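You operate a simulated robot arm through the tools that you are given. There is no shell and no other tool.

You are at the controls of a simulated two-armed robot. One attempt, no reset.

## Task
Set winder A for new yarn: fit the 6 mm eye, seat the loose disc, tension as on the card.
Fine: knob to held, arm over the disc.

The check looks at the end state, three seconds after you hand in, the way a careful person would. Anything else that was tipped, shoved, dropped, spilled or broken makes it a failure.

## Robot
Two 7-joint arms with fingered hands on one trunk that stands fixed in place. Base frame: the origin is at the foot of the trunk, x ahead of it, y to its left, z up. Lengths are in cm, angles in degrees, forces in N, time in s.
The left shoulder is at [7, 14.2, 131.4], the right one opposite. With the tool pointing down near the work surface each hand reaches from about 10 to 72 cm from the base axis, measured 20 degrees to its own side. Payload 3.6 kg a hand.
The tool frame of a hand sits at the grasp point between the pads (the TCP): z along the fingers, y along the line on which they close. The tips reach 2.5 cm beyond it. The gripper opens to 8.8 cm. The gripper's body begins 2.9 cm behind the TCP. The gripper is a hand of 5 fingers: y runs from the thumb to the fingers, the wrist lies at [-1.3, -9.7, -16.2] in the tool frame, and closing takes about 1.5 s.
Orientation is told as [roll, pitch, yaw] about the base's x, y, z axes, in that order, counted from this pose: with the fingers straight down and the wrist toward the robot, the tool's x, y and z point along [0, 1, 0], [1, 0, 0] and [0, 0, -1] of the base frame.

## Interface
- The arms move only by the tool send_rows. It takes "left_motion", "right_motion" or both (then of equal length, played together; a hand with none holds still); each is one flat list of numbers, 7 for each row, row after row: the shift along the base's x, y, z in units of 100 mm (1.0 is 100 mm), then the turn, a rotation vector about the base's x, y, z in units of 90 degrees (1.0 is 90 degrees), then the closure, from 0 (fully open) to 1 (shut). In form: [tx, ty, tz, ax, ay, az, fingers, tx, ty, tz, ax, ay, az, fingers, ...]. A call has 1 to 20 rows; each row is the pose to reach, as a shift and turn from the pose commanded when the call began. A call with a number of a shift or a turn outside -1 to 1 is refused whole. Rows are played at 5 a second. More than 5 cm and 8.6 degrees between two rows, or a gripper value outside its range, and nothing of the call is played. A pose out of reach is approached as far as the arm can. The call stops where the force on the tool passes 40 N (or 10 N more than at its start, if that is more) or the arm is blocked; 0.2 s more then pass. Each finger travels about 7.2 cm/s and halts on what it meets, pressing with about 32 N; the grip force reading is that of the motor and also rises with nothing between the fingers. The clock runs only during rows and for 0.2 s after the last one: add rows that repeat a pose to give the fingers time. The reply holds the time, the measured pose of the TCP, the force on the tool along the base axes, the opening and the grip force, in the units named above and with some noise, with the torque about the TCP (base axes, N m) and any sound that the robot's microphone picked up, and new pictures: "pictures" is both (left out), scene, wrist or none (wrist: the cameras of the hands that moved).
- Cameras (640 x 400 px; columns grow to the right, rows downward): "scene" is now at [12.45, 5.37, 155.55]; the picture's right is [0.59, -0.81, 0.00], its down [-0.38, -0.28, -0.88] and it looks along [0.71, 0.52, -0.48] (base axes); focal length 318 px, centre (320, 200). "left" rides on the left gripper at [-5.9, -7.9, -10.5] in its tool frame; the picture's right is [-0.73, -0.32, 0.61], its down [0.62, -0.68, 0.38] and it looks along [0.29, 0.66, 0.70] (tool axes); focal length 234 px, centre (320, 200). "right" rides on the right gripper at [5.9, -7.9, -10.5] in its tool frame; the picture's right is [-0.73, 0.32, -0.61], its down [-0.62, -0.68, 0.38] and it looks along [-0.29, 0.66, 0.70] (tool axes); focal length 234 px, centre (320, 200). There is no depth. A picture from a camera that has moved, and an enlarged one, comes with that camera's place and axes in the base frame and with its lens.
- lift_body(by): slides the trunk up (or, below 0, down) by that many cm; the arms and the scene camera ride with it, the base frame stays. It gives what a move gives, with no picture.
- grasp_type(shape, hand): the hand has 5 fingers and takes this shape, open, in about a second: jaw (thumb against the fingers, like two jaws); tri (thumb and two fingers); tip (a fingertip pinch); poke (one finger out to press); point (the index stretched); flat (the hand flat); cup (the hand cupped); fist (a fist). The gripper value then closes the fingers along that shape, each until it touches; the sizes above hold for jaw. It gives what a move gives, with no picture.
- turn_head(pan, tilt): turns the head with the scene camera to pan (to the left, within 86 degrees either way) and tilt (down, from -29 to 69), counted from straight ahead of the robot. It gives what a move gives, and a new picture of the scene camera.
- inspect(camera, box): a new picture of the part [left, top, right, bottom] of that camera's present view, enlarged. It takes no simulated time.
- finish_job(): hands the job in; it is judged then, once.

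Nothing tells you positions but the pictures and the camera data. Unless the task says otherwise, let go and move clear before handing in.

The tools are called after "Emit:" as name(argument=value, ...) on one line, values as JSON. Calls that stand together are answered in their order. send_rows: Moves the arms, as the interface text tells. Its arguments: {"type":"object","properties":{"left_motion":{"type":"array"},"right_motion":{"type":"array"},"pictures":{"type":"string","enum":["both","scene","wrist","none"]}},"required":[]} The other tools are called the same way: lift_body (by) slides the trunk up or down; grasp_type (shape, hand) gives the hand a shape; turn_head (pan, tilt) turns the head that bears the scene camera; inspect (camera, box) takes an enlarged picture of a part of a camera's view; finish_job () hands the job in.

At the start:

```text
clock: 0.0
left_tcp_pos: [34.68, 44.89, 139.69]
left_tool_rot: [0.0, 0.0, 0.0]
left_force: [0.6, 0.0, 0.7]
left_ft_torque: [0.0, 0.0, 0.0]
left_finger_gap: 8.79
left_gripper_force: 0.0
left_shape: jaw
right_tcp_pos: [48.3, 4.71, 132.61]
right_tool_rot: [0.0, 0.1, 0.1]
right_force: [-0.3, 1.1, -0.2]
right_ft_torque: [0.0, 0.0, -0.01]
right_finger_gap: 8.75
right_gripper_force: 0.1
right_shape: jaw
trunk travel left (down, up): [-85.0, 9.0]
head pan, tilt: [36.0, 28.4]
```

scene: 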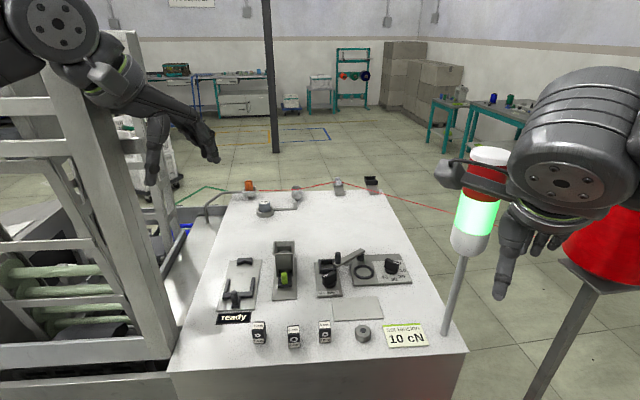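
right: 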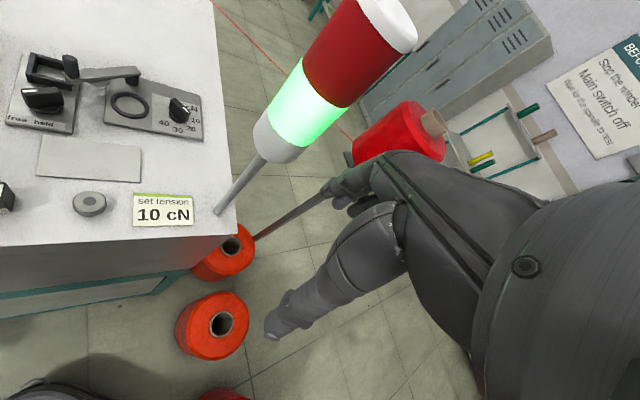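
left: 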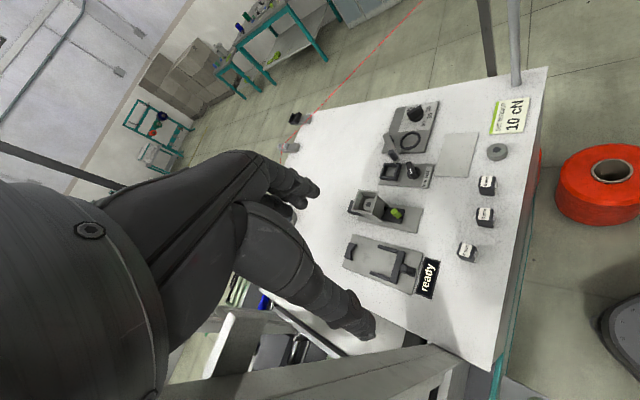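

I see the winder's table with four stations, three small eye blocks, a loose disc, a card "set tension 10 cN", and a wall notice. I'll enlarge these before moving.

Emit:
inspect(camera="scene", box=[200, 230, 320, 350])

Emit:
inspect(camera="scene", box=[300, 230, 440, 350])

Emit:
inspect(camera="right", box=[540, 20, 640, 180])

Emit:
inspect(camera="right", box=[0, 40, 220, 230])

Emit:
inspect(camera="left", box=[330, 90, 540, 310])

Emit:
inspect(camera="scene", box=[160, 160, 400, 240])

```text
3.33 times, centred on (260, 290) of scene
camera zoom: at [12.45, 5.37, 155.55], right [0.59, -0.81, 0.0], down [-0.38, -0.28, -0.88], along [0.71, 0.52, -0.48], focal length 1060 px, centre (520, -100)
```

zoom: 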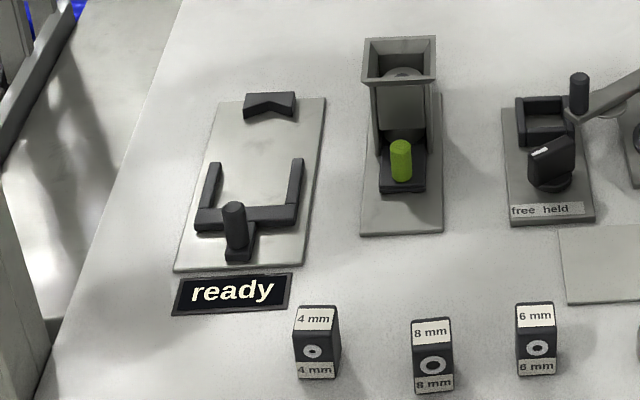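

```text
3.33 times, centred on (370, 290) of scene
camera zoom: at [12.45, 5.37, 155.55], right [0.59, -0.81, 0.0], down [-0.38, -0.28, -0.88], along [0.71, 0.52, -0.48], focal length 1060 px, centre (153, -100)
```

zoom: 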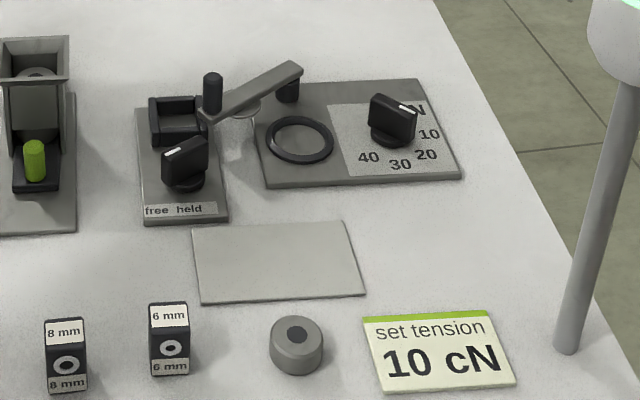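

```text
2.50 times, centred on (590, 100) of right
camera zoom: at [40.32, 10.55, 143.06], right [0.32, -0.73, 0.61], down [-0.68, -0.62, -0.38], along [0.66, -0.29, -0.7], focal length 585 px, centre (-355, 450)
```

zoom: 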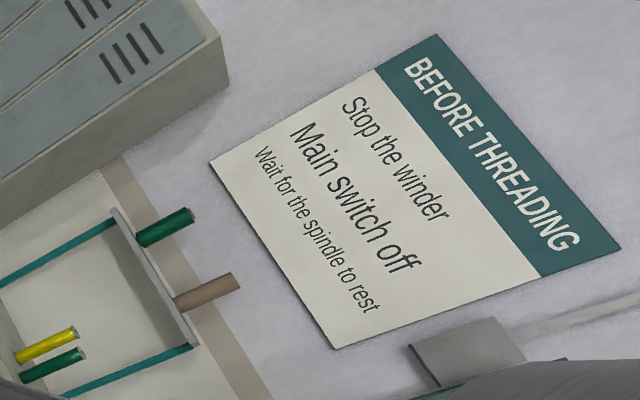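

```text
2.11 times, centred on (110, 135) of right
camera zoom: at [40.32, 10.55, 143.06], right [0.32, -0.73, 0.61], down [-0.68, -0.62, -0.38], along [0.66, -0.29, -0.7], focal length 493 px, centre (762, 337)
```

zoom: 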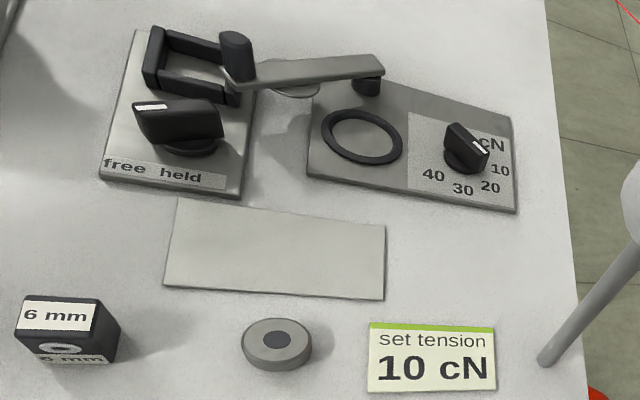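

```text
1.82 times, centred on (435, 200) of left
camera zoom: at [26.72, 39.09, 150.25], right [-0.32, -0.73, -0.61], down [-0.68, 0.62, -0.38], along [0.66, 0.29, -0.7], focal length 426 px, centre (111, 200)
```

zoom: 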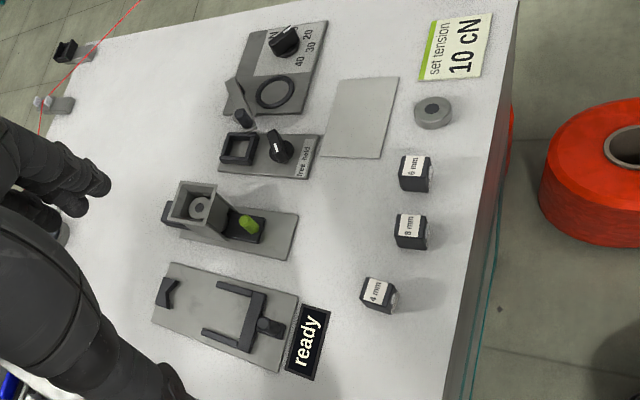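

```text
2.67 times, centred on (280, 200) of scene
camera zoom: at [12.45, 5.37, 155.55], right [0.59, -0.81, 0.0], down [-0.38, -0.28, -0.88], along [0.71, 0.52, -0.48], focal length 848 px, centre (427, 200)
```

zoom: 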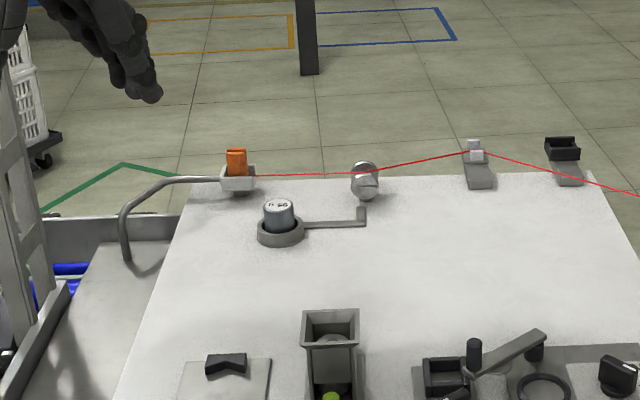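

The stations are now legible: eye frame with free/held knob, ring seat with swinging arm, tension dial. I'll look around for other winders, cards and switches, then look straight at the panel.

Emit:
turn_head(pan=36, tilt=60)

Emit:
turn_head(pan=-40, tilt=25)

Emit:
turn_head(pan=80, tilt=30)

Emit:
turn_head(pan=20, tilt=45)

```text
clock: 1.0
left_tcp_pos: [34.73, 44.75, 139.79]
left_tool_rot: [-0.1, -0.1, 0.0]
left_force: [0.7, 0.2, 0.4]
left_ft_torque: [0.03, -0.03, 0.01]
left_finger_gap: 8.76
left_gripper_force: 0.0
left_shape: jaw
right_tcp_pos: [48.22, 4.63, 132.69]
right_tool_rot: [0.0, 0.0, 0.0]
right_force: [-1.0, -0.4, -0.3]
right_ft_torque: [-0.01, -0.02, 0.02]
right_finger_gap: 8.77
right_gripper_force: 0.0
right_shape: jaw
trunk travel left (down, up): [-85.0, 9.0]
head pan, tilt: [36.0, 60.0]
camera scene: at [10.47, 3.94, 151.09], right [0.59, -0.81, 0.0], down [-0.7, -0.51, -0.5], along [0.41, 0.29, -0.87], focal length 318 px, centre (320, 200)
```

scene: 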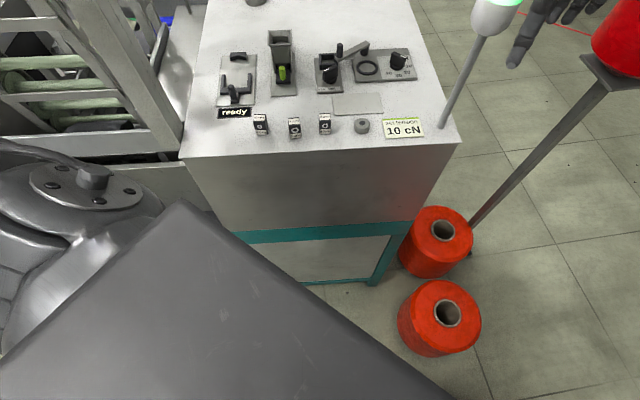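

```text
clock: 2.5
left_tcp_pos: [34.69, 44.9, 139.75]
left_tool_rot: [0.0, 0.0, 0.0]
left_force: [-0.4, 0.3, 0.2]
left_ft_torque: [0.02, -0.01, 0.0]
left_finger_gap: 8.77
left_gripper_force: 0.0
left_shape: jaw
right_tcp_pos: [48.29, 4.72, 132.64]
right_tool_rot: [0.1, 0.0, 0.0]
right_force: [0.6, 0.0, -0.6]
right_ft_torque: [-0.01, -0.01, 0.01]
right_finger_gap: 8.75
right_gripper_force: 0.1
right_shape: jaw
trunk travel left (down, up): [-85.0, 9.0]
head pan, tilt: [-40.0, 25.0]
camera scene: at [12.14, -5.89, 156.08], right [-0.64, -0.77, 0.0], down [-0.32, 0.27, -0.91], along [0.69, -0.58, -0.42], focal length 318 px, centre (320, 200)
```

scene: 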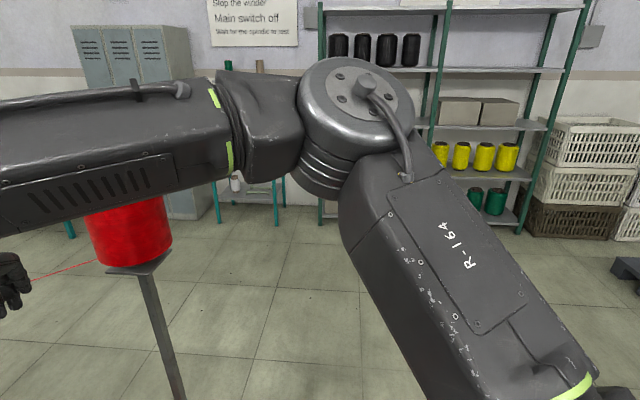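

```text
clock: 4.5
left_tcp_pos: [34.68, 44.92, 139.74]
left_tool_rot: [0.0, 0.1, 0.0]
left_force: [-1.1, 0.4, -0.2]
left_ft_torque: [0.01, 0.01, 0.04]
left_finger_gap: 8.77
left_gripper_force: 0.0
left_shape: jaw
right_tcp_pos: [48.28, 4.64, 132.69]
right_tool_rot: [0.0, 0.1, -0.1]
right_force: [0.1, -0.2, 0.4]
right_ft_torque: [0.01, 0.01, 0.01]
right_finger_gap: 8.75
right_gripper_force: 0.0
right_shape: jaw
trunk travel left (down, up): [-85.0, 9.0]
head pan, tilt: [80.0, 30.0]
camera scene: at [6.65, 8.93, 155.29], right [0.98, -0.17, 0.0], down [-0.09, -0.49, -0.87], along [0.15, 0.85, -0.5], focal length 318 px, centre (320, 200)
```

scene: 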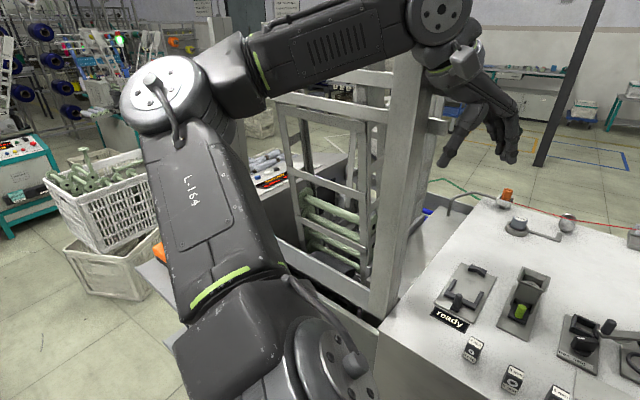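

```text
clock: 5.8
left_tcp_pos: [34.69, 44.84, 139.65]
left_tool_rot: [0.0, 0.0, -0.1]
left_force: [-0.5, -0.2, -0.4]
left_ft_torque: [-0.03, -0.07, -0.02]
left_finger_gap: 8.76
left_gripper_force: 0.0
left_shape: jaw
right_tcp_pos: [48.28, 4.68, 132.74]
right_tool_rot: [0.0, 0.0, 0.0]
right_force: [0.2, -0.3, -0.6]
right_ft_torque: [-0.02, 0.02, -0.02]
right_finger_gap: 8.78
right_gripper_force: 0.1
right_shape: jaw
trunk travel left (down, up): [-85.0, 9.0]
head pan, tilt: [20.0, 45.0]
camera scene: at [12.72, 2.82, 153.03], right [0.34, -0.94, 0.0], down [-0.66, -0.24, -0.71], along [0.66, 0.24, -0.71], focal length 318 px, centre (320, 200)
```

scene: 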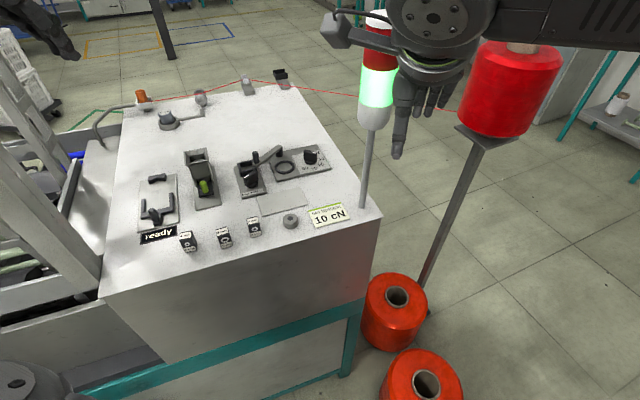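

The front winder is winder A; the table stands turned about 40° and its top is near z≈104. A tall rack stands close to the left arm, so I'll check where that is before moving.

Emit:
inspect(camera="left", box=[150, 250, 500, 400])

Emit:
turn_head(pan=70, tilt=10)

Emit:
turn_head(pan=60, tilt=50)

```text
1.83 times, centred on (325, 325) of left
camera zoom: at [26.72, 39.09, 150.25], right [-0.32, -0.73, -0.61], down [-0.68, 0.62, -0.38], along [0.66, 0.29, -0.7], focal length 428 px, centre (311, -29)
```

zoom: 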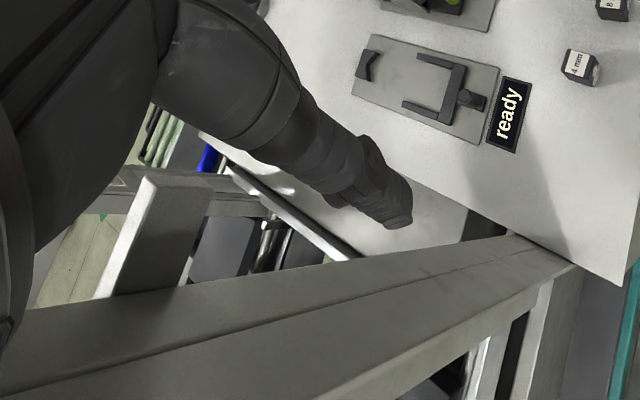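

```text
clock: 6.9
left_tcp_pos: [34.7, 44.88, 139.74]
left_tool_rot: [-0.1, 0.1, 0.0]
left_force: [-0.1, -0.3, -0.6]
left_ft_torque: [0.03, 0.05, 0.0]
left_finger_gap: 8.77
left_gripper_force: 0.2
left_shape: jaw
right_tcp_pos: [48.33, 4.72, 132.6]
right_tool_rot: [0.0, 0.0, 0.0]
right_force: [-1.1, -0.7, 0.4]
right_ft_torque: [0.01, 0.02, -0.03]
right_finger_gap: 8.74
right_gripper_force: 0.1
right_shape: jaw
trunk travel left (down, up): [-85.0, 9.0]
head pan, tilt: [70.0, 10.0]
camera scene: at [8.27, 8.76, 158.52], right [0.94, -0.34, 0.0], down [-0.06, -0.16, -0.98], along [0.34, 0.93, -0.17], focal length 318 px, centre (320, 200)
```

scene: 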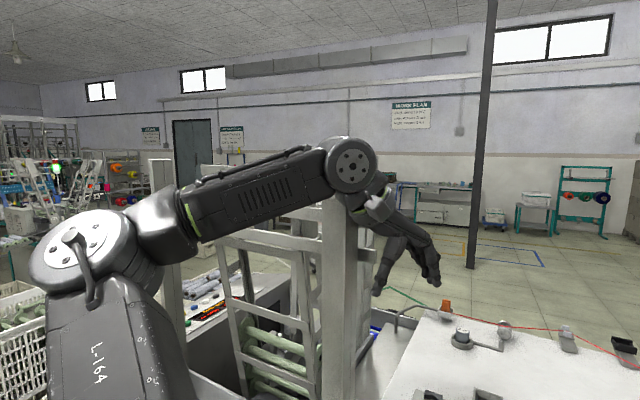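

```text
clock: 8.0
left_tcp_pos: [34.82, 44.94, 139.7]
left_tool_rot: [0.0, -0.1, 0.0]
left_force: [0.1, 0.8, 0.5]
left_ft_torque: [0.02, -0.03, -0.02]
left_finger_gap: 8.77
left_gripper_force: 0.1
left_shape: jaw
right_tcp_pos: [48.31, 4.68, 132.61]
right_tool_rot: [0.1, 0.0, 0.0]
right_force: [-0.1, 0.8, -0.5]
right_ft_torque: [-0.01, 0.01, 0.01]
right_finger_gap: 8.74
right_gripper_force: 0.1
right_shape: jaw
trunk travel left (down, up): [-85.0, 9.0]
head pan, tilt: [60.0, 50.0]
camera scene: at [8.92, 6.7, 152.34], right [0.87, -0.5, 0.0], down [-0.38, -0.66, -0.64], along [0.32, 0.56, -0.77], focal length 318 px, centre (320, 200)
```

scene: 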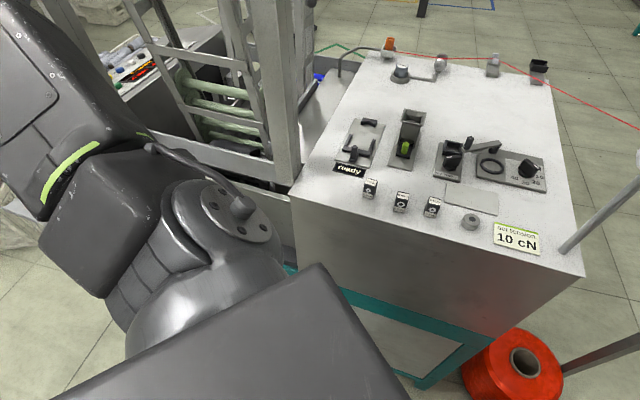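

The rack post stands at about (27, 49) reaching z≈151, just beside the left wrist. I'll move the left hand forward, right and down, away from it, for a close look at the panel.

Emit:
send_rows(left_motion=[0.25, -0.25, 0, 0, 0, 0, 0, 0.5, -0.5, -0.1, 0, 0, 0, 0, 0.75, -0.75, -0.3, 0, 0, 0, 0, 1.0, -1.0, -0.6, 0, 0, 0, 0, 1.0, -1.0, -1.0, 0, 0, 0, 0, 1.0, -1.0, -1.0, 0, 0, 0, 0], pictures="both")

```text
clock: 9.4
left_tcp_pos: [44.72, 34.97, 130.04]
left_tool_rot: [-0.1, 0.0, 0.0]
left_force: [0.0, -0.5, 0.0]
left_ft_torque: [-0.01, 0.02, 0.04]
left_finger_gap: 8.78
left_gripper_force: 0.1
left_shape: jaw
right_tcp_pos: [48.23, 4.73, 132.67]
right_tool_rot: [0.0, 0.0, 0.1]
right_force: [-0.3, 0.2, -1.0]
right_ft_torque: [-0.01, 0.03, 0.0]
right_finger_gap: 8.74
right_gripper_force: 0.2
right_shape: jaw
trunk travel left (down, up): [-85.0, 9.0]
head pan, tilt: [60.0, 50.0]
camera scene: at [8.82, 6.73, 152.34], right [0.87, -0.5, 0.0], down [-0.38, -0.66, -0.64], along [0.32, 0.56, -0.77], focal length 318 px, centre (320, 200)
camera left: at [36.67, 29.08, 140.49], right [-0.32, -0.73, -0.61], down [-0.68, 0.62, -0.38], along [0.66, 0.29, -0.7], focal length 234 px, centre (320, 200)
```

scene: 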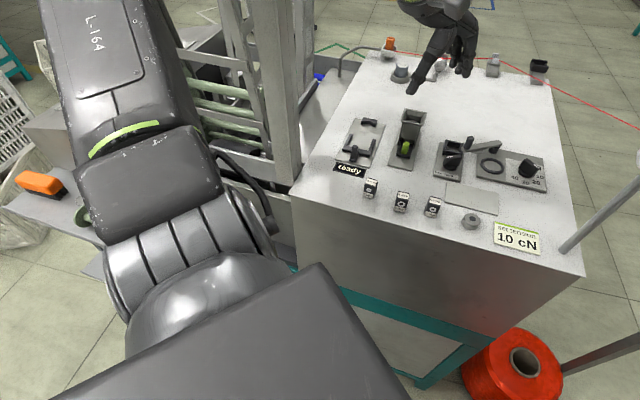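
left: 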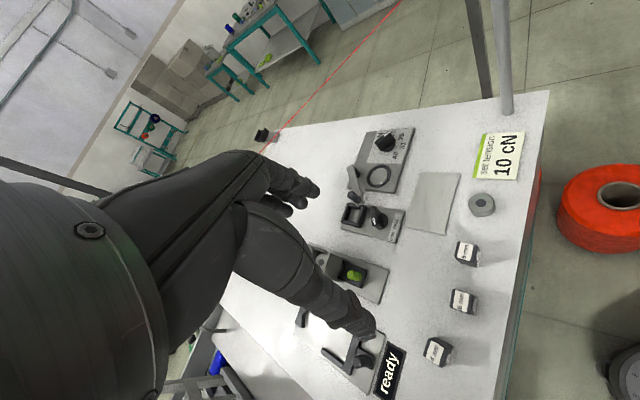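

The hand is clear of the rack now. I'll zoom in from this view on the stations and the loose parts.

Emit:
inspect(camera="left", box=[330, 120, 430, 250])

Emit:
inspect(camera="left", box=[400, 180, 520, 300])

Emit:
turn_head(pan=36, tilt=40)

Emit:
inspect(camera="scene", box=[300, 140, 430, 260])

```text
3.08 times, centred on (380, 185) of left
camera zoom: at [36.67, 29.08, 140.49], right [-0.32, -0.73, -0.61], down [-0.68, 0.62, -0.38], along [0.66, 0.29, -0.7], focal length 720 px, centre (135, 246)
```

zoom: 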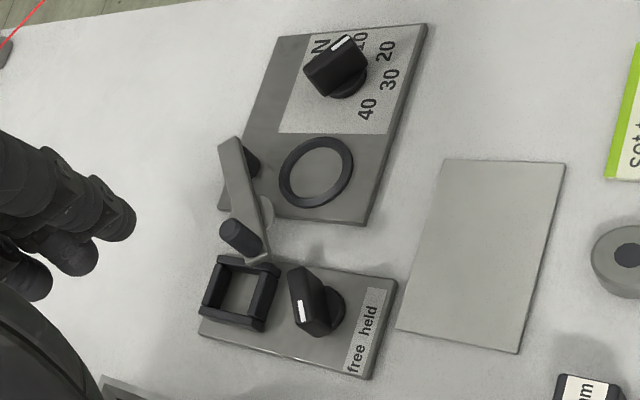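

```text
3.33 times, centred on (460, 240) of left
camera zoom: at [36.67, 29.08, 140.49], right [-0.32, -0.73, -0.61], down [-0.68, 0.62, -0.38], along [0.66, 0.29, -0.7], focal length 781 px, centre (-147, 67)
```

zoom: 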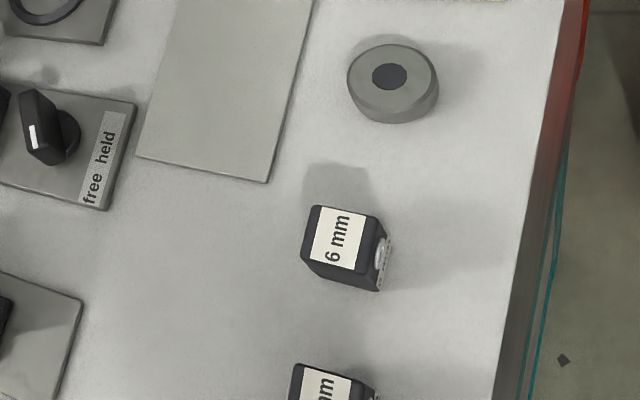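

```text
clock: 10.3
left_tcp_pos: [44.77, 34.84, 129.89]
left_tool_rot: [0.0, 0.0, 0.0]
left_force: [-0.6, 0.6, 0.2]
left_ft_torque: [0.06, -0.04, 0.0]
left_finger_gap: 8.77
left_gripper_force: 0.1
left_shape: jaw
right_tcp_pos: [48.29, 4.7, 132.7]
right_tool_rot: [0.0, 0.1, 0.1]
right_force: [-0.6, -0.7, 0.8]
right_ft_torque: [0.0, 0.01, -0.03]
right_finger_gap: 8.76
right_gripper_force: 0.1
right_shape: jaw
trunk travel left (down, up): [-85.0, 9.0]
head pan, tilt: [36.0, 40.0]
camera scene: at [11.98, 5.0, 153.75], right [0.59, -0.81, 0.0], down [-0.52, -0.38, -0.77], along [0.62, 0.45, -0.64], focal length 318 px, centre (320, 200)
```

scene: 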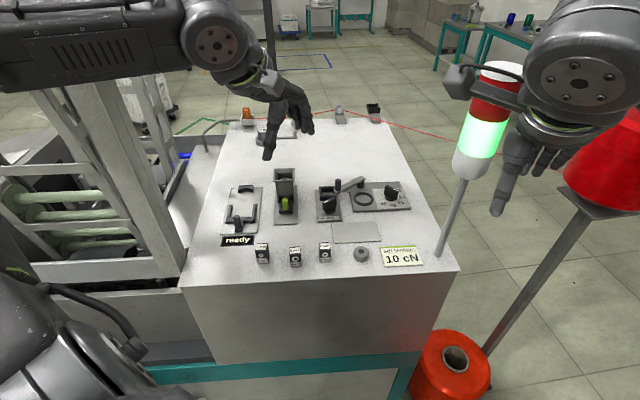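

```text
3.33 times, centred on (365, 200) of scene
camera zoom: at [11.98, 5.0, 153.75], right [0.59, -0.81, 0.0], down [-0.52, -0.38, -0.77], along [0.62, 0.45, -0.64], focal length 1060 px, centre (170, 200)
```

zoom: 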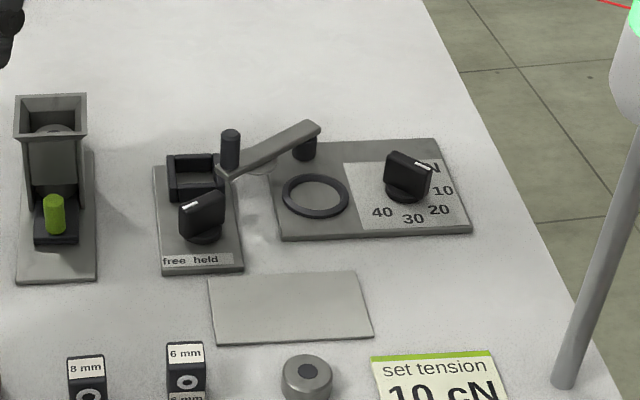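

I can use the enlarged scene views for precise measuring. I'll zoom tighter on each item from both cameras.

Emit:
inspect(camera="scene", box=[310, 170, 374, 210])

Emit:
inspect(camera="scene", box=[350, 175, 414, 215])

Emit:
inspect(camera="scene", box=[310, 230, 374, 270])

Emit:
inspect(camera="right", box=[20, 40, 116, 100])

Emit:
inspect(camera="right", box=[80, 70, 208, 150])

Emit:
inspect(camera="right", box=[0, 160, 112, 230])

Emit:
inspect(camera="left", box=[340, 185, 404, 225])

Emit:
inspect(camera="left", box=[340, 125, 420, 175])

```text
10.00 times, centred on (342, 190) of scene
camera zoom: at [11.98, 5.0, 153.75], right [0.59, -0.81, 0.0], down [-0.52, -0.38, -0.77], along [0.62, 0.45, -0.64], focal length 3179 px, centre (100, 300)
```

zoom: 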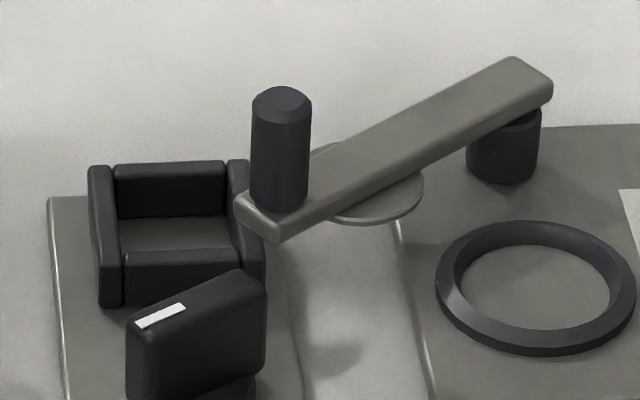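

```text
10.00 times, centred on (382, 195) of scene
camera zoom: at [11.98, 5.0, 153.75], right [0.59, -0.81, 0.0], down [-0.52, -0.38, -0.77], along [0.62, 0.45, -0.64], focal length 3179 px, centre (-300, 250)
```

zoom: 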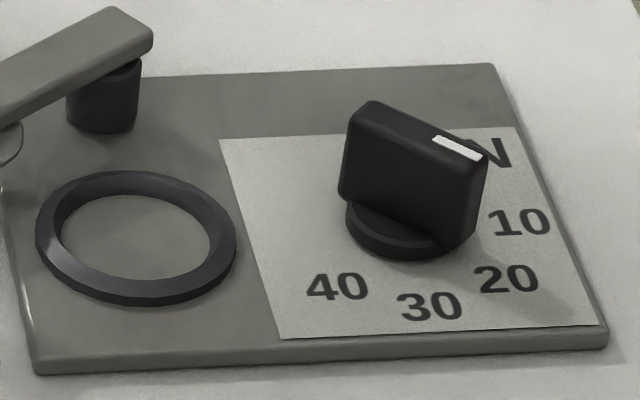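

```text
10.00 times, centred on (342, 250) of scene
camera zoom: at [11.98, 5.0, 153.75], right [0.59, -0.81, 0.0], down [-0.52, -0.38, -0.77], along [0.62, 0.45, -0.64], focal length 3179 px, centre (100, -300)
```

zoom: 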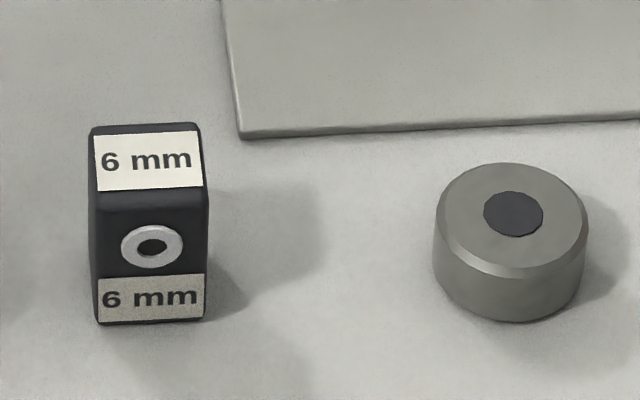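

```text
6.67 times, centred on (68, 70) of right
camera zoom: at [40.34, 10.52, 143.05], right [0.32, -0.73, 0.61], down [-0.68, -0.62, -0.38], along [0.66, -0.29, -0.7], focal length 1561 px, centre (2000, 1067)
```

zoom: 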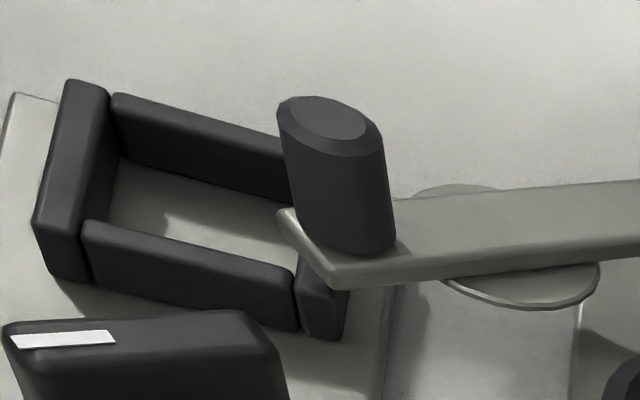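

```text
5.00 times, centred on (144, 110) of right
camera zoom: at [40.34, 10.52, 143.05], right [0.32, -0.73, 0.61], down [-0.68, -0.62, -0.38], along [0.66, -0.29, -0.7], focal length 1171 px, centre (1200, 650)
```

zoom: 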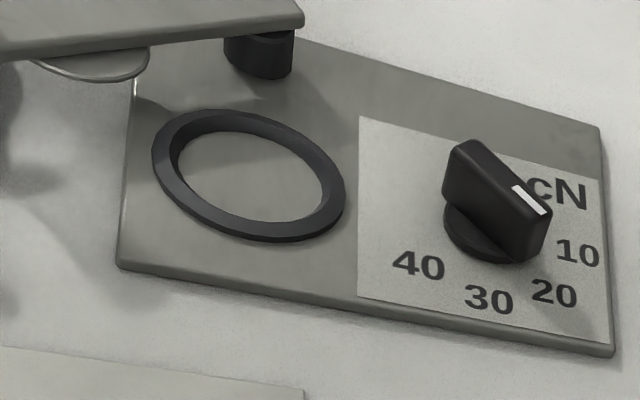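

```text
5.71 times, centred on (56, 195) of right
camera zoom: at [40.34, 10.52, 143.05], right [0.32, -0.73, 0.61], down [-0.68, -0.62, -0.38], along [0.66, -0.29, -0.7], focal length 1338 px, centre (1829, 229)
```

zoom: 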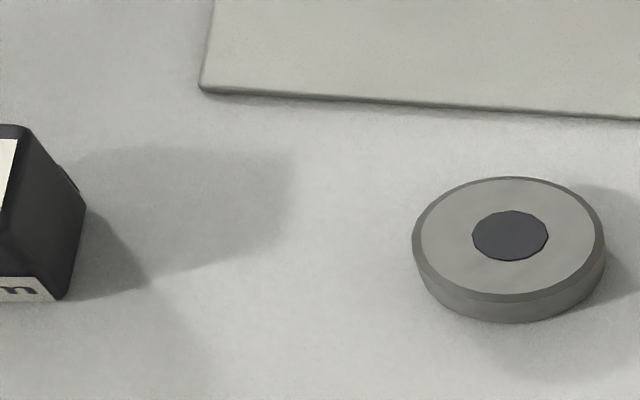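

```text
10.00 times, centred on (372, 205) of left
camera zoom: at [36.79, 29.03, 140.51], right [-0.32, -0.73, -0.61], down [-0.68, 0.62, -0.38], along [0.66, 0.29, -0.7], focal length 2342 px, centre (-200, 150)
```

zoom: 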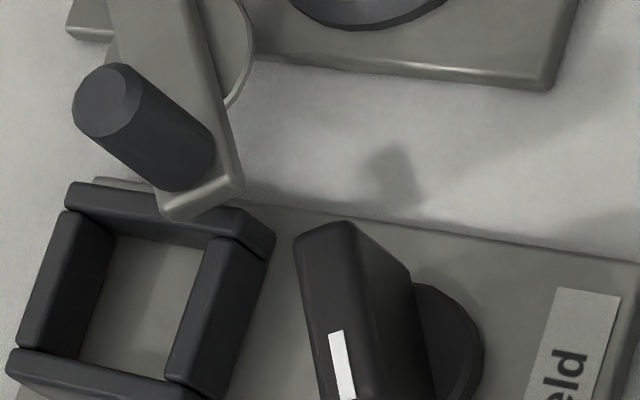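

```text
8.00 times, centred on (380, 150) of left
camera zoom: at [36.79, 29.03, 140.51], right [-0.32, -0.73, -0.61], down [-0.68, 0.62, -0.38], along [0.66, 0.29, -0.7], focal length 1873 px, centre (-160, 600)
```

zoom: 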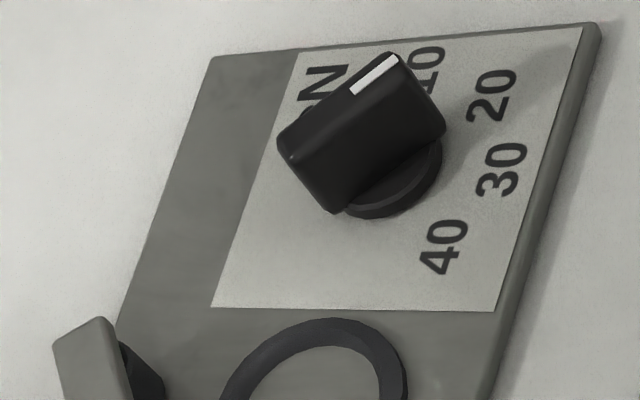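

Measured so far: table top z≈104.5; disc (49.9, 22.6, top 106.1); 6 mm eye (45.5, 28.25, top 108); pocket (61.4, 38.7); ring (65.0, 30.7). Table yaw is ≈40.8°. I'll check how the hand looks and turn it to yaw 40 above the disc.

Emit:
inspect(camera="scene", box=[240, 60, 336, 120])

Emit:
inspect(camera="scene", box=[250, 100, 346, 160])

Emit:
send_rows(left_motion=[0.1, -0.2, 0, 0, 0, 0.08, 0, 0.2, -0.4, -0.1, 0, 0, 0.16, 0, 0.3, -0.6, -0.2, 0, 0, 0.24, 0, 0.4, -0.8, -0.4, 0, 0, 0.32, 0, 0.5, -1.0, -0.6, 0, 0, 0.4, 0, 0.5, -1.0, -0.8, 0, 0, 0.444, 0, 0.5, -1.0, -1.0, 0, 0, 0.444, 0, 0.5, -1.0, -1.0, 0, 0, 0.444, 0])

```text
6.67 times, centred on (288, 90) of scene
camera zoom: at [11.98, 5.0, 153.75], right [0.59, -0.81, 0.0], down [-0.52, -0.38, -0.77], along [0.62, 0.45, -0.64], focal length 2120 px, centre (533, 933)
```

zoom: 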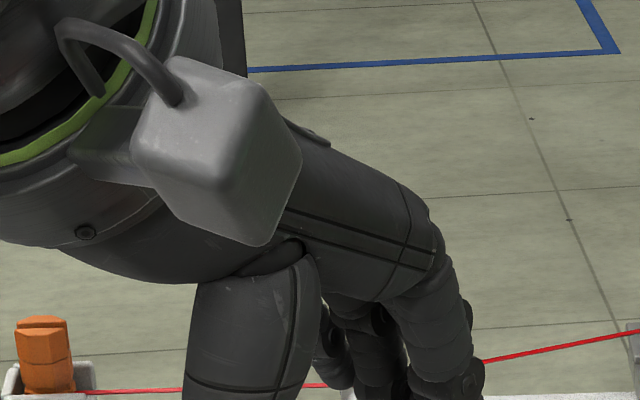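

```text
6.67 times, centred on (298, 130) of scene
camera zoom: at [11.98, 5.0, 153.75], right [0.59, -0.81, 0.0], down [-0.52, -0.38, -0.77], along [0.62, 0.45, -0.64], focal length 2120 px, centre (467, 667)
```

zoom: 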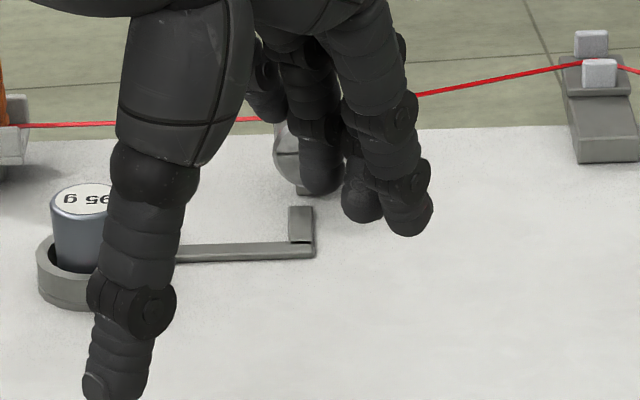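

```text
clock: 12.1
left_tcp_pos: [49.68, 24.62, 119.4]
left_tool_rot: [0.0, 0.0, 39.9]
left_force: [0.1, 0.6, 0.1]
left_ft_torque: [0.02, 0.01, 0.0]
left_finger_gap: 8.78
left_gripper_force: 0.1
left_shape: jaw
right_tcp_pos: [48.34, 4.6, 132.65]
right_tool_rot: [0.0, 0.0, 0.1]
right_force: [1.1, 0.0, 0.0]
right_ft_torque: [0.0, 0.0, -0.03]
right_finger_gap: 8.78
right_gripper_force: 0.1
right_shape: jaw
trunk travel left (down, up): [-85.0, 9.0]
head pan, tilt: [36.0, 40.0]
camera scene: at [11.99, 4.92, 153.75], right [0.59, -0.81, 0.0], down [-0.52, -0.38, -0.77], along [0.62, 0.45, -0.64], focal length 318 px, centre (320, 200)
camera left: at [47.32, 15.16, 130.02], right [0.22, -0.76, -0.61], down [-0.92, 0.04, -0.38], along [0.32, 0.64, -0.7], focal length 234 px, centre (320, 200)
```

scene: 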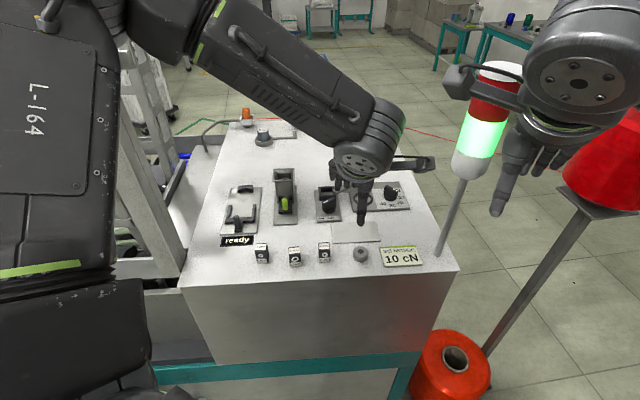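
left: 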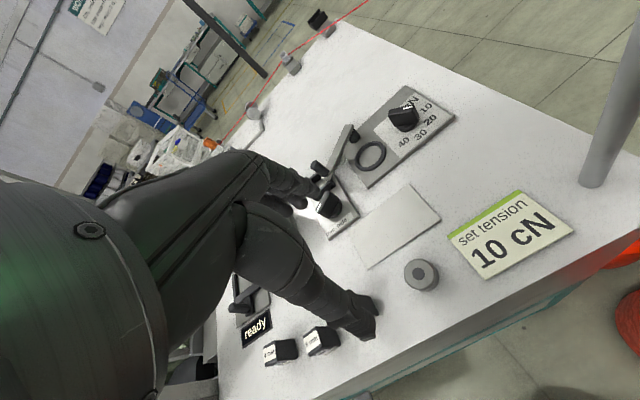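

The hand is now above the disc area at yaw 40 with the elbow well clear of the rack. I'll look at the hand from the right camera and the scene closely.

Emit:
inspect(camera="right", box=[0, 0, 240, 250])

Emit:
inspect(camera="scene", box=[310, 140, 438, 270])

Emit:
inspect(camera="left", box=[240, 150, 460, 360])

```text
1.60 times, centred on (120, 125) of right
camera zoom: at [40.35, 10.45, 143.05], right [0.32, -0.73, 0.61], down [-0.68, -0.62, -0.38], along [0.66, -0.29, -0.7], focal length 375 px, centre (640, 320)
```

zoom: 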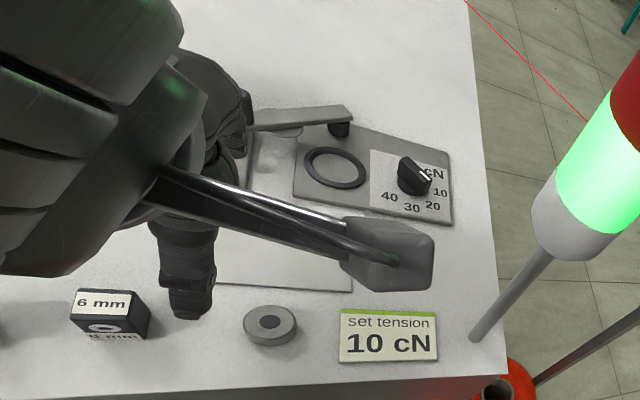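

```text
3.08 times, centred on (374, 205) of scene
camera zoom: at [11.99, 4.92, 153.75], right [0.59, -0.81, 0.0], down [-0.52, -0.38, -0.77], along [0.62, 0.45, -0.64], focal length 978 px, centre (154, 185)
```

zoom: 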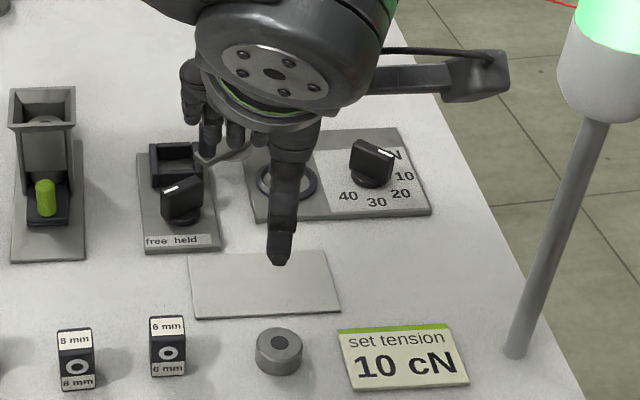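

```text
1.90 times, centred on (350, 255) of left
camera zoom: at [47.32, 15.16, 130.02], right [0.22, -0.76, -0.61], down [-0.92, 0.04, -0.38], along [0.32, 0.64, -0.7], focal length 446 px, centre (263, 95)
```

zoom: 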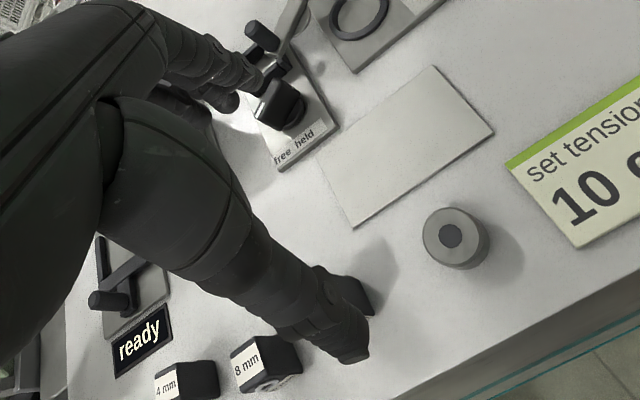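

The thumb faces the robot and the fingers are on the far side, as wanted. I'll come down above the loose disc with the fingers part closed and check alignment.

Emit:
send_rows(left_motion=[0.02, -0.1, -0.2, 0, 0, 0, 0.2, 0.02, -0.21, -0.45, 0, 0, 0.01, 0.35, 0.02, -0.21, -0.7, 0, 0, 0.01, 0.35, 0.02, -0.21, -0.85, 0, 0, 0.01, 0.35, 0.02, -0.21, -0.85, 0, 0, 0.01, 0.35])

Emit:
inspect(camera="right", box=[20, 100, 160, 240])

Emit:
inspect(camera="scene", box=[320, 200, 400, 280])

Emit:
inspect(camera="left", box=[260, 200, 440, 360])

```text
clock: 13.3
left_tcp_pos: [49.9, 22.73, 111.07]
left_tool_rot: [-0.1, 0.1, 40.9]
left_force: [-1.1, 0.3, 0.5]
left_ft_torque: [0.01, 0.0, -0.03]
left_finger_gap: 5.76
left_gripper_force: 0.1
left_shape: jaw
right_tcp_pos: [48.34, 4.64, 132.61]
right_tool_rot: [0.0, 0.0, 0.1]
right_force: [0.4, -0.5, -0.3]
right_ft_torque: [0.04, -0.06, -0.01]
right_finger_gap: 8.76
right_gripper_force: 0.0
right_shape: jaw
trunk travel left (down, up): [-85.0, 9.0]
head pan, tilt: [36.0, 40.0]
camera scene: at [11.98, 4.98, 153.75], right [0.59, -0.81, 0.0], down [-0.52, -0.38, -0.77], along [0.62, 0.45, -0.64], focal length 318 px, centre (320, 200)
camera left: at [47.65, 13.15, 121.66], right [0.23, -0.76, -0.61], down [-0.92, 0.03, -0.38], along [0.31, 0.65, -0.7], focal length 234 px, centre (320, 200)
```

scene: 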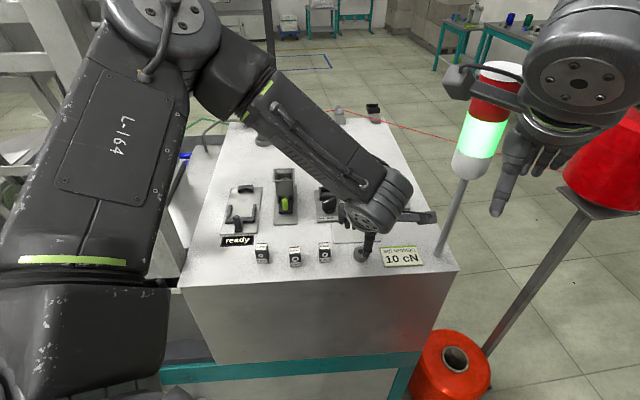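
left: 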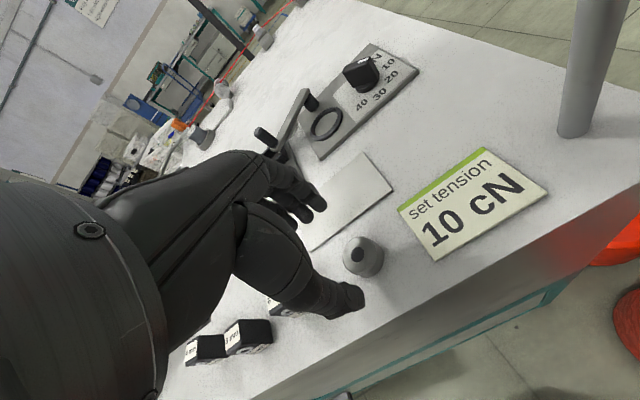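

```text
2.86 times, centred on (90, 170) of right
camera zoom: at [40.34, 10.51, 143.05], right [0.32, -0.73, 0.61], down [-0.68, -0.62, -0.38], along [0.66, -0.29, -0.7], focal length 669 px, centre (977, 286)
```

zoom: 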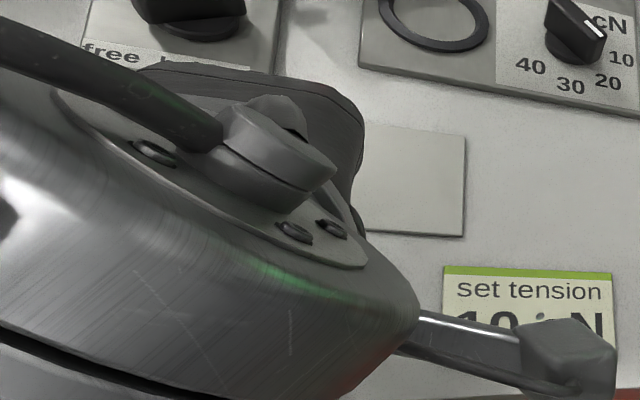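

```text
5.00 times, centred on (360, 240) of scene
camera zoom: at [11.98, 4.98, 153.75], right [0.59, -0.81, 0.0], down [-0.52, -0.38, -0.77], along [0.62, 0.45, -0.64], focal length 1590 px, centre (120, 0)
```

zoom: 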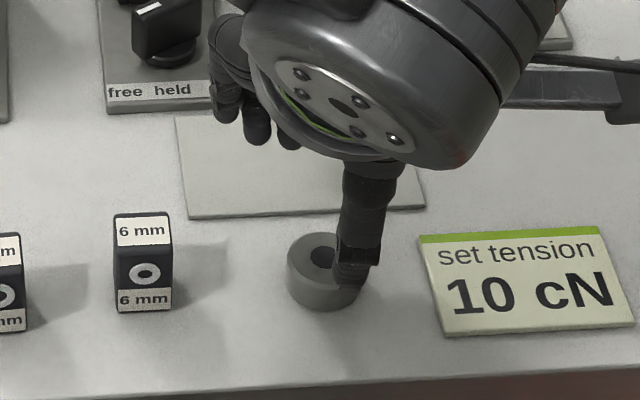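

```text
2.50 times, centred on (350, 280) of left
camera zoom: at [47.65, 13.15, 121.66], right [0.23, -0.76, -0.61], down [-0.92, 0.03, -0.38], along [0.31, 0.65, -0.7], focal length 585 px, centre (245, 0)
```

zoom: 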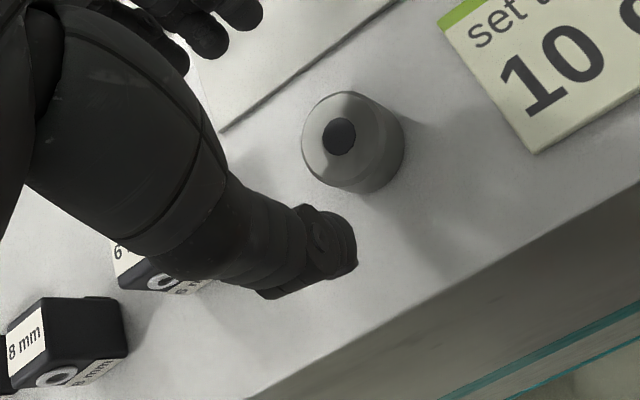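

The thumb is lined up with the disc. I'll lower so the tips are about 0.7 cm above the table and close on it.

Emit:
send_rows(left_motion=[0, -0.01, -0.1, 0, 0, 0, 0.35, 0, -0.01, -0.2, 0, 0, 0, 0.35, 0, -0.01, -0.3, 0, 0, 0, 0.35, 0, -0.01, -0.34, 0, 0, 0, 0.35, 0, -0.01, -0.34, 0, 0, 0, 0.35], pictures="wrist")

Emit:
inspect(camera="left", box=[260, 180, 420, 320])

Emit:
inspect(camera="scene", box=[335, 220, 391, 276])

```text
clock: 14.5
left_tcp_pos: [49.79, 22.57, 107.78]
left_tool_rot: [0.0, 0.0, 40.9]
left_force: [0.3, -0.5, 0.5]
left_ft_torque: [0.01, -0.05, 0.0]
left_finger_gap: 5.76
left_gripper_force: 0.1
left_shape: jaw
right_tcp_pos: [48.18, 4.68, 132.67]
right_tool_rot: [0.0, 0.0, 0.0]
right_force: [-0.6, 0.7, 0.2]
right_ft_torque: [0.03, -0.01, 0.0]
right_finger_gap: 8.76
right_gripper_force: 0.1
right_shape: jaw
trunk travel left (down, up): [-85.0, 9.0]
head pan, tilt: [36.0, 40.0]
camera left: at [47.65, 13.04, 118.28], right [0.23, -0.76, -0.61], down [-0.92, 0.03, -0.38], along [0.31, 0.65, -0.7], focal length 234 px, centre (320, 200)
```

left: 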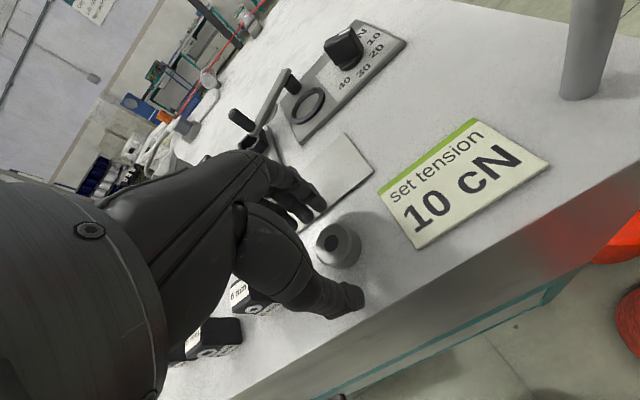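

```text
2.86 times, centred on (340, 250) of left
camera zoom: at [47.65, 13.04, 118.28], right [0.23, -0.76, -0.61], down [-0.92, 0.03, -0.38], along [0.31, 0.65, -0.7], focal length 669 px, centre (263, 57)
```

zoom: 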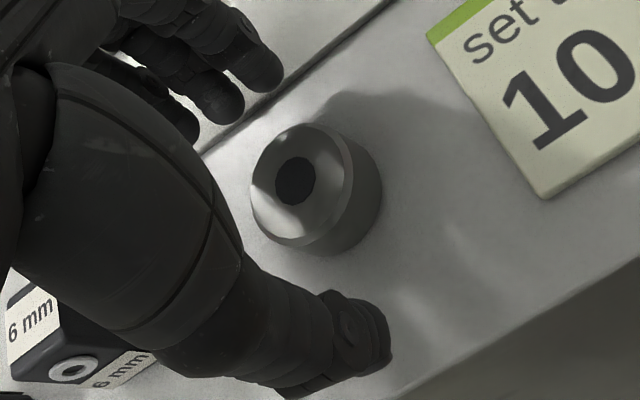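

```text
7.14 times, centred on (363, 248) of scene
camera zoom: at [11.96, 5.01, 153.75], right [0.59, -0.81, 0.0], down [-0.52, -0.38, -0.77], along [0.62, 0.45, -0.64], focal length 2271 px, centre (13, -143)
```

zoom: 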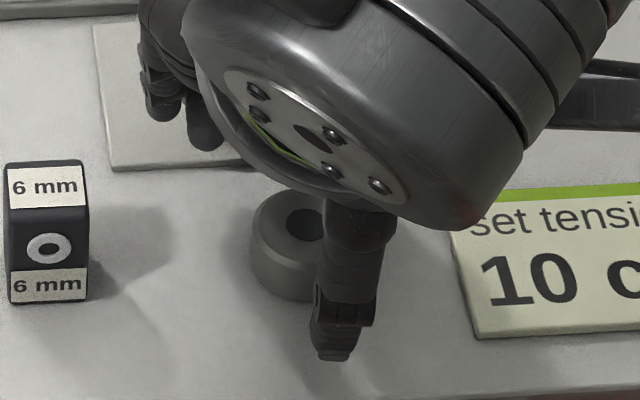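

Projection agrees that the disc is centred between thumb and fingers. Closing on the disc.

Emit:
send_rows(left_motion=[0, 0, 0, 0, 0, 0, 0.45, 0, 0, 0, 0, 0, 0, 0.55, 0, 0, 0, 0, 0, 0, 0.65, 0, 0, 0, 0, 0, 0, 0.75, 0, 0, 0, 0, 0, 0, 0.8, 0, 0, 0, 0, 0, 0, 0.8, 0, 0, 0, 0, 0, 0, 0.8], pictures="wrist")

Emit:
inspect(camera="left", box=[260, 180, 420, 320])

Emit:
inspect(camera="scene", box=[335, 220, 391, 276])

```text
clock: 16.1
left_tcp_pos: [49.71, 22.54, 107.9]
left_tool_rot: [-0.1, -0.2, 40.9]
left_force: [0.7, 1.0, 17.1]
left_ft_torque: [0.15, -0.27, 0.0]
left_finger_gap: 1.73
left_gripper_force: 31.9
left_shape: jaw
right_tcp_pos: [48.11, 4.51, 132.76]
right_tool_rot: [0.0, -0.1, 0.0]
right_force: [-0.2, 0.4, 0.3]
right_ft_torque: [-0.01, 0.0, -0.04]
right_finger_gap: 8.75
right_gripper_force: 0.0
right_shape: jaw
trunk travel left (down, up): [-85.0, 9.0]
head pan, tilt: [36.0, 40.0]
camera left: at [47.5, 12.97, 118.44], right [0.23, -0.76, -0.61], down [-0.92, 0.03, -0.39], along [0.31, 0.65, -0.69], focal length 234 px, centre (320, 200)
```

left: 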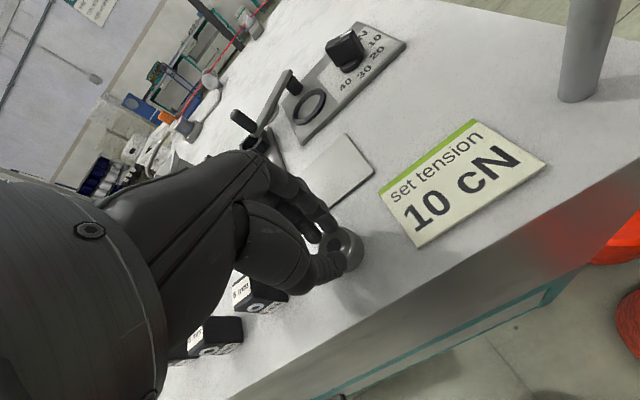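

```text
2.86 times, centred on (340, 250) of left
camera zoom: at [47.5, 12.97, 118.44], right [0.23, -0.76, -0.61], down [-0.92, 0.03, -0.39], along [0.31, 0.65, -0.69], focal length 669 px, centre (263, 57)
```

zoom: 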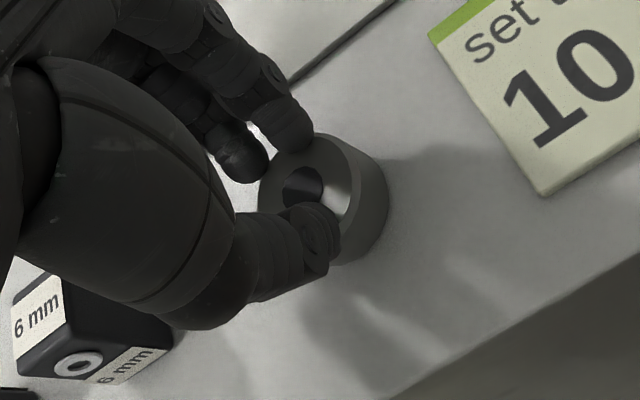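

```text
7.14 times, centred on (363, 248) of scene
camera zoom: at [11.73, 4.91, 153.79], right [0.59, -0.81, 0.0], down [-0.52, -0.38, -0.77], along [0.62, 0.45, -0.64], focal length 2271 px, centre (13, -143)
```

zoom: 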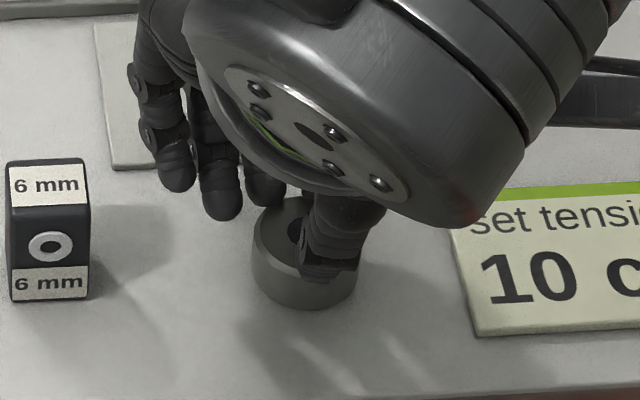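

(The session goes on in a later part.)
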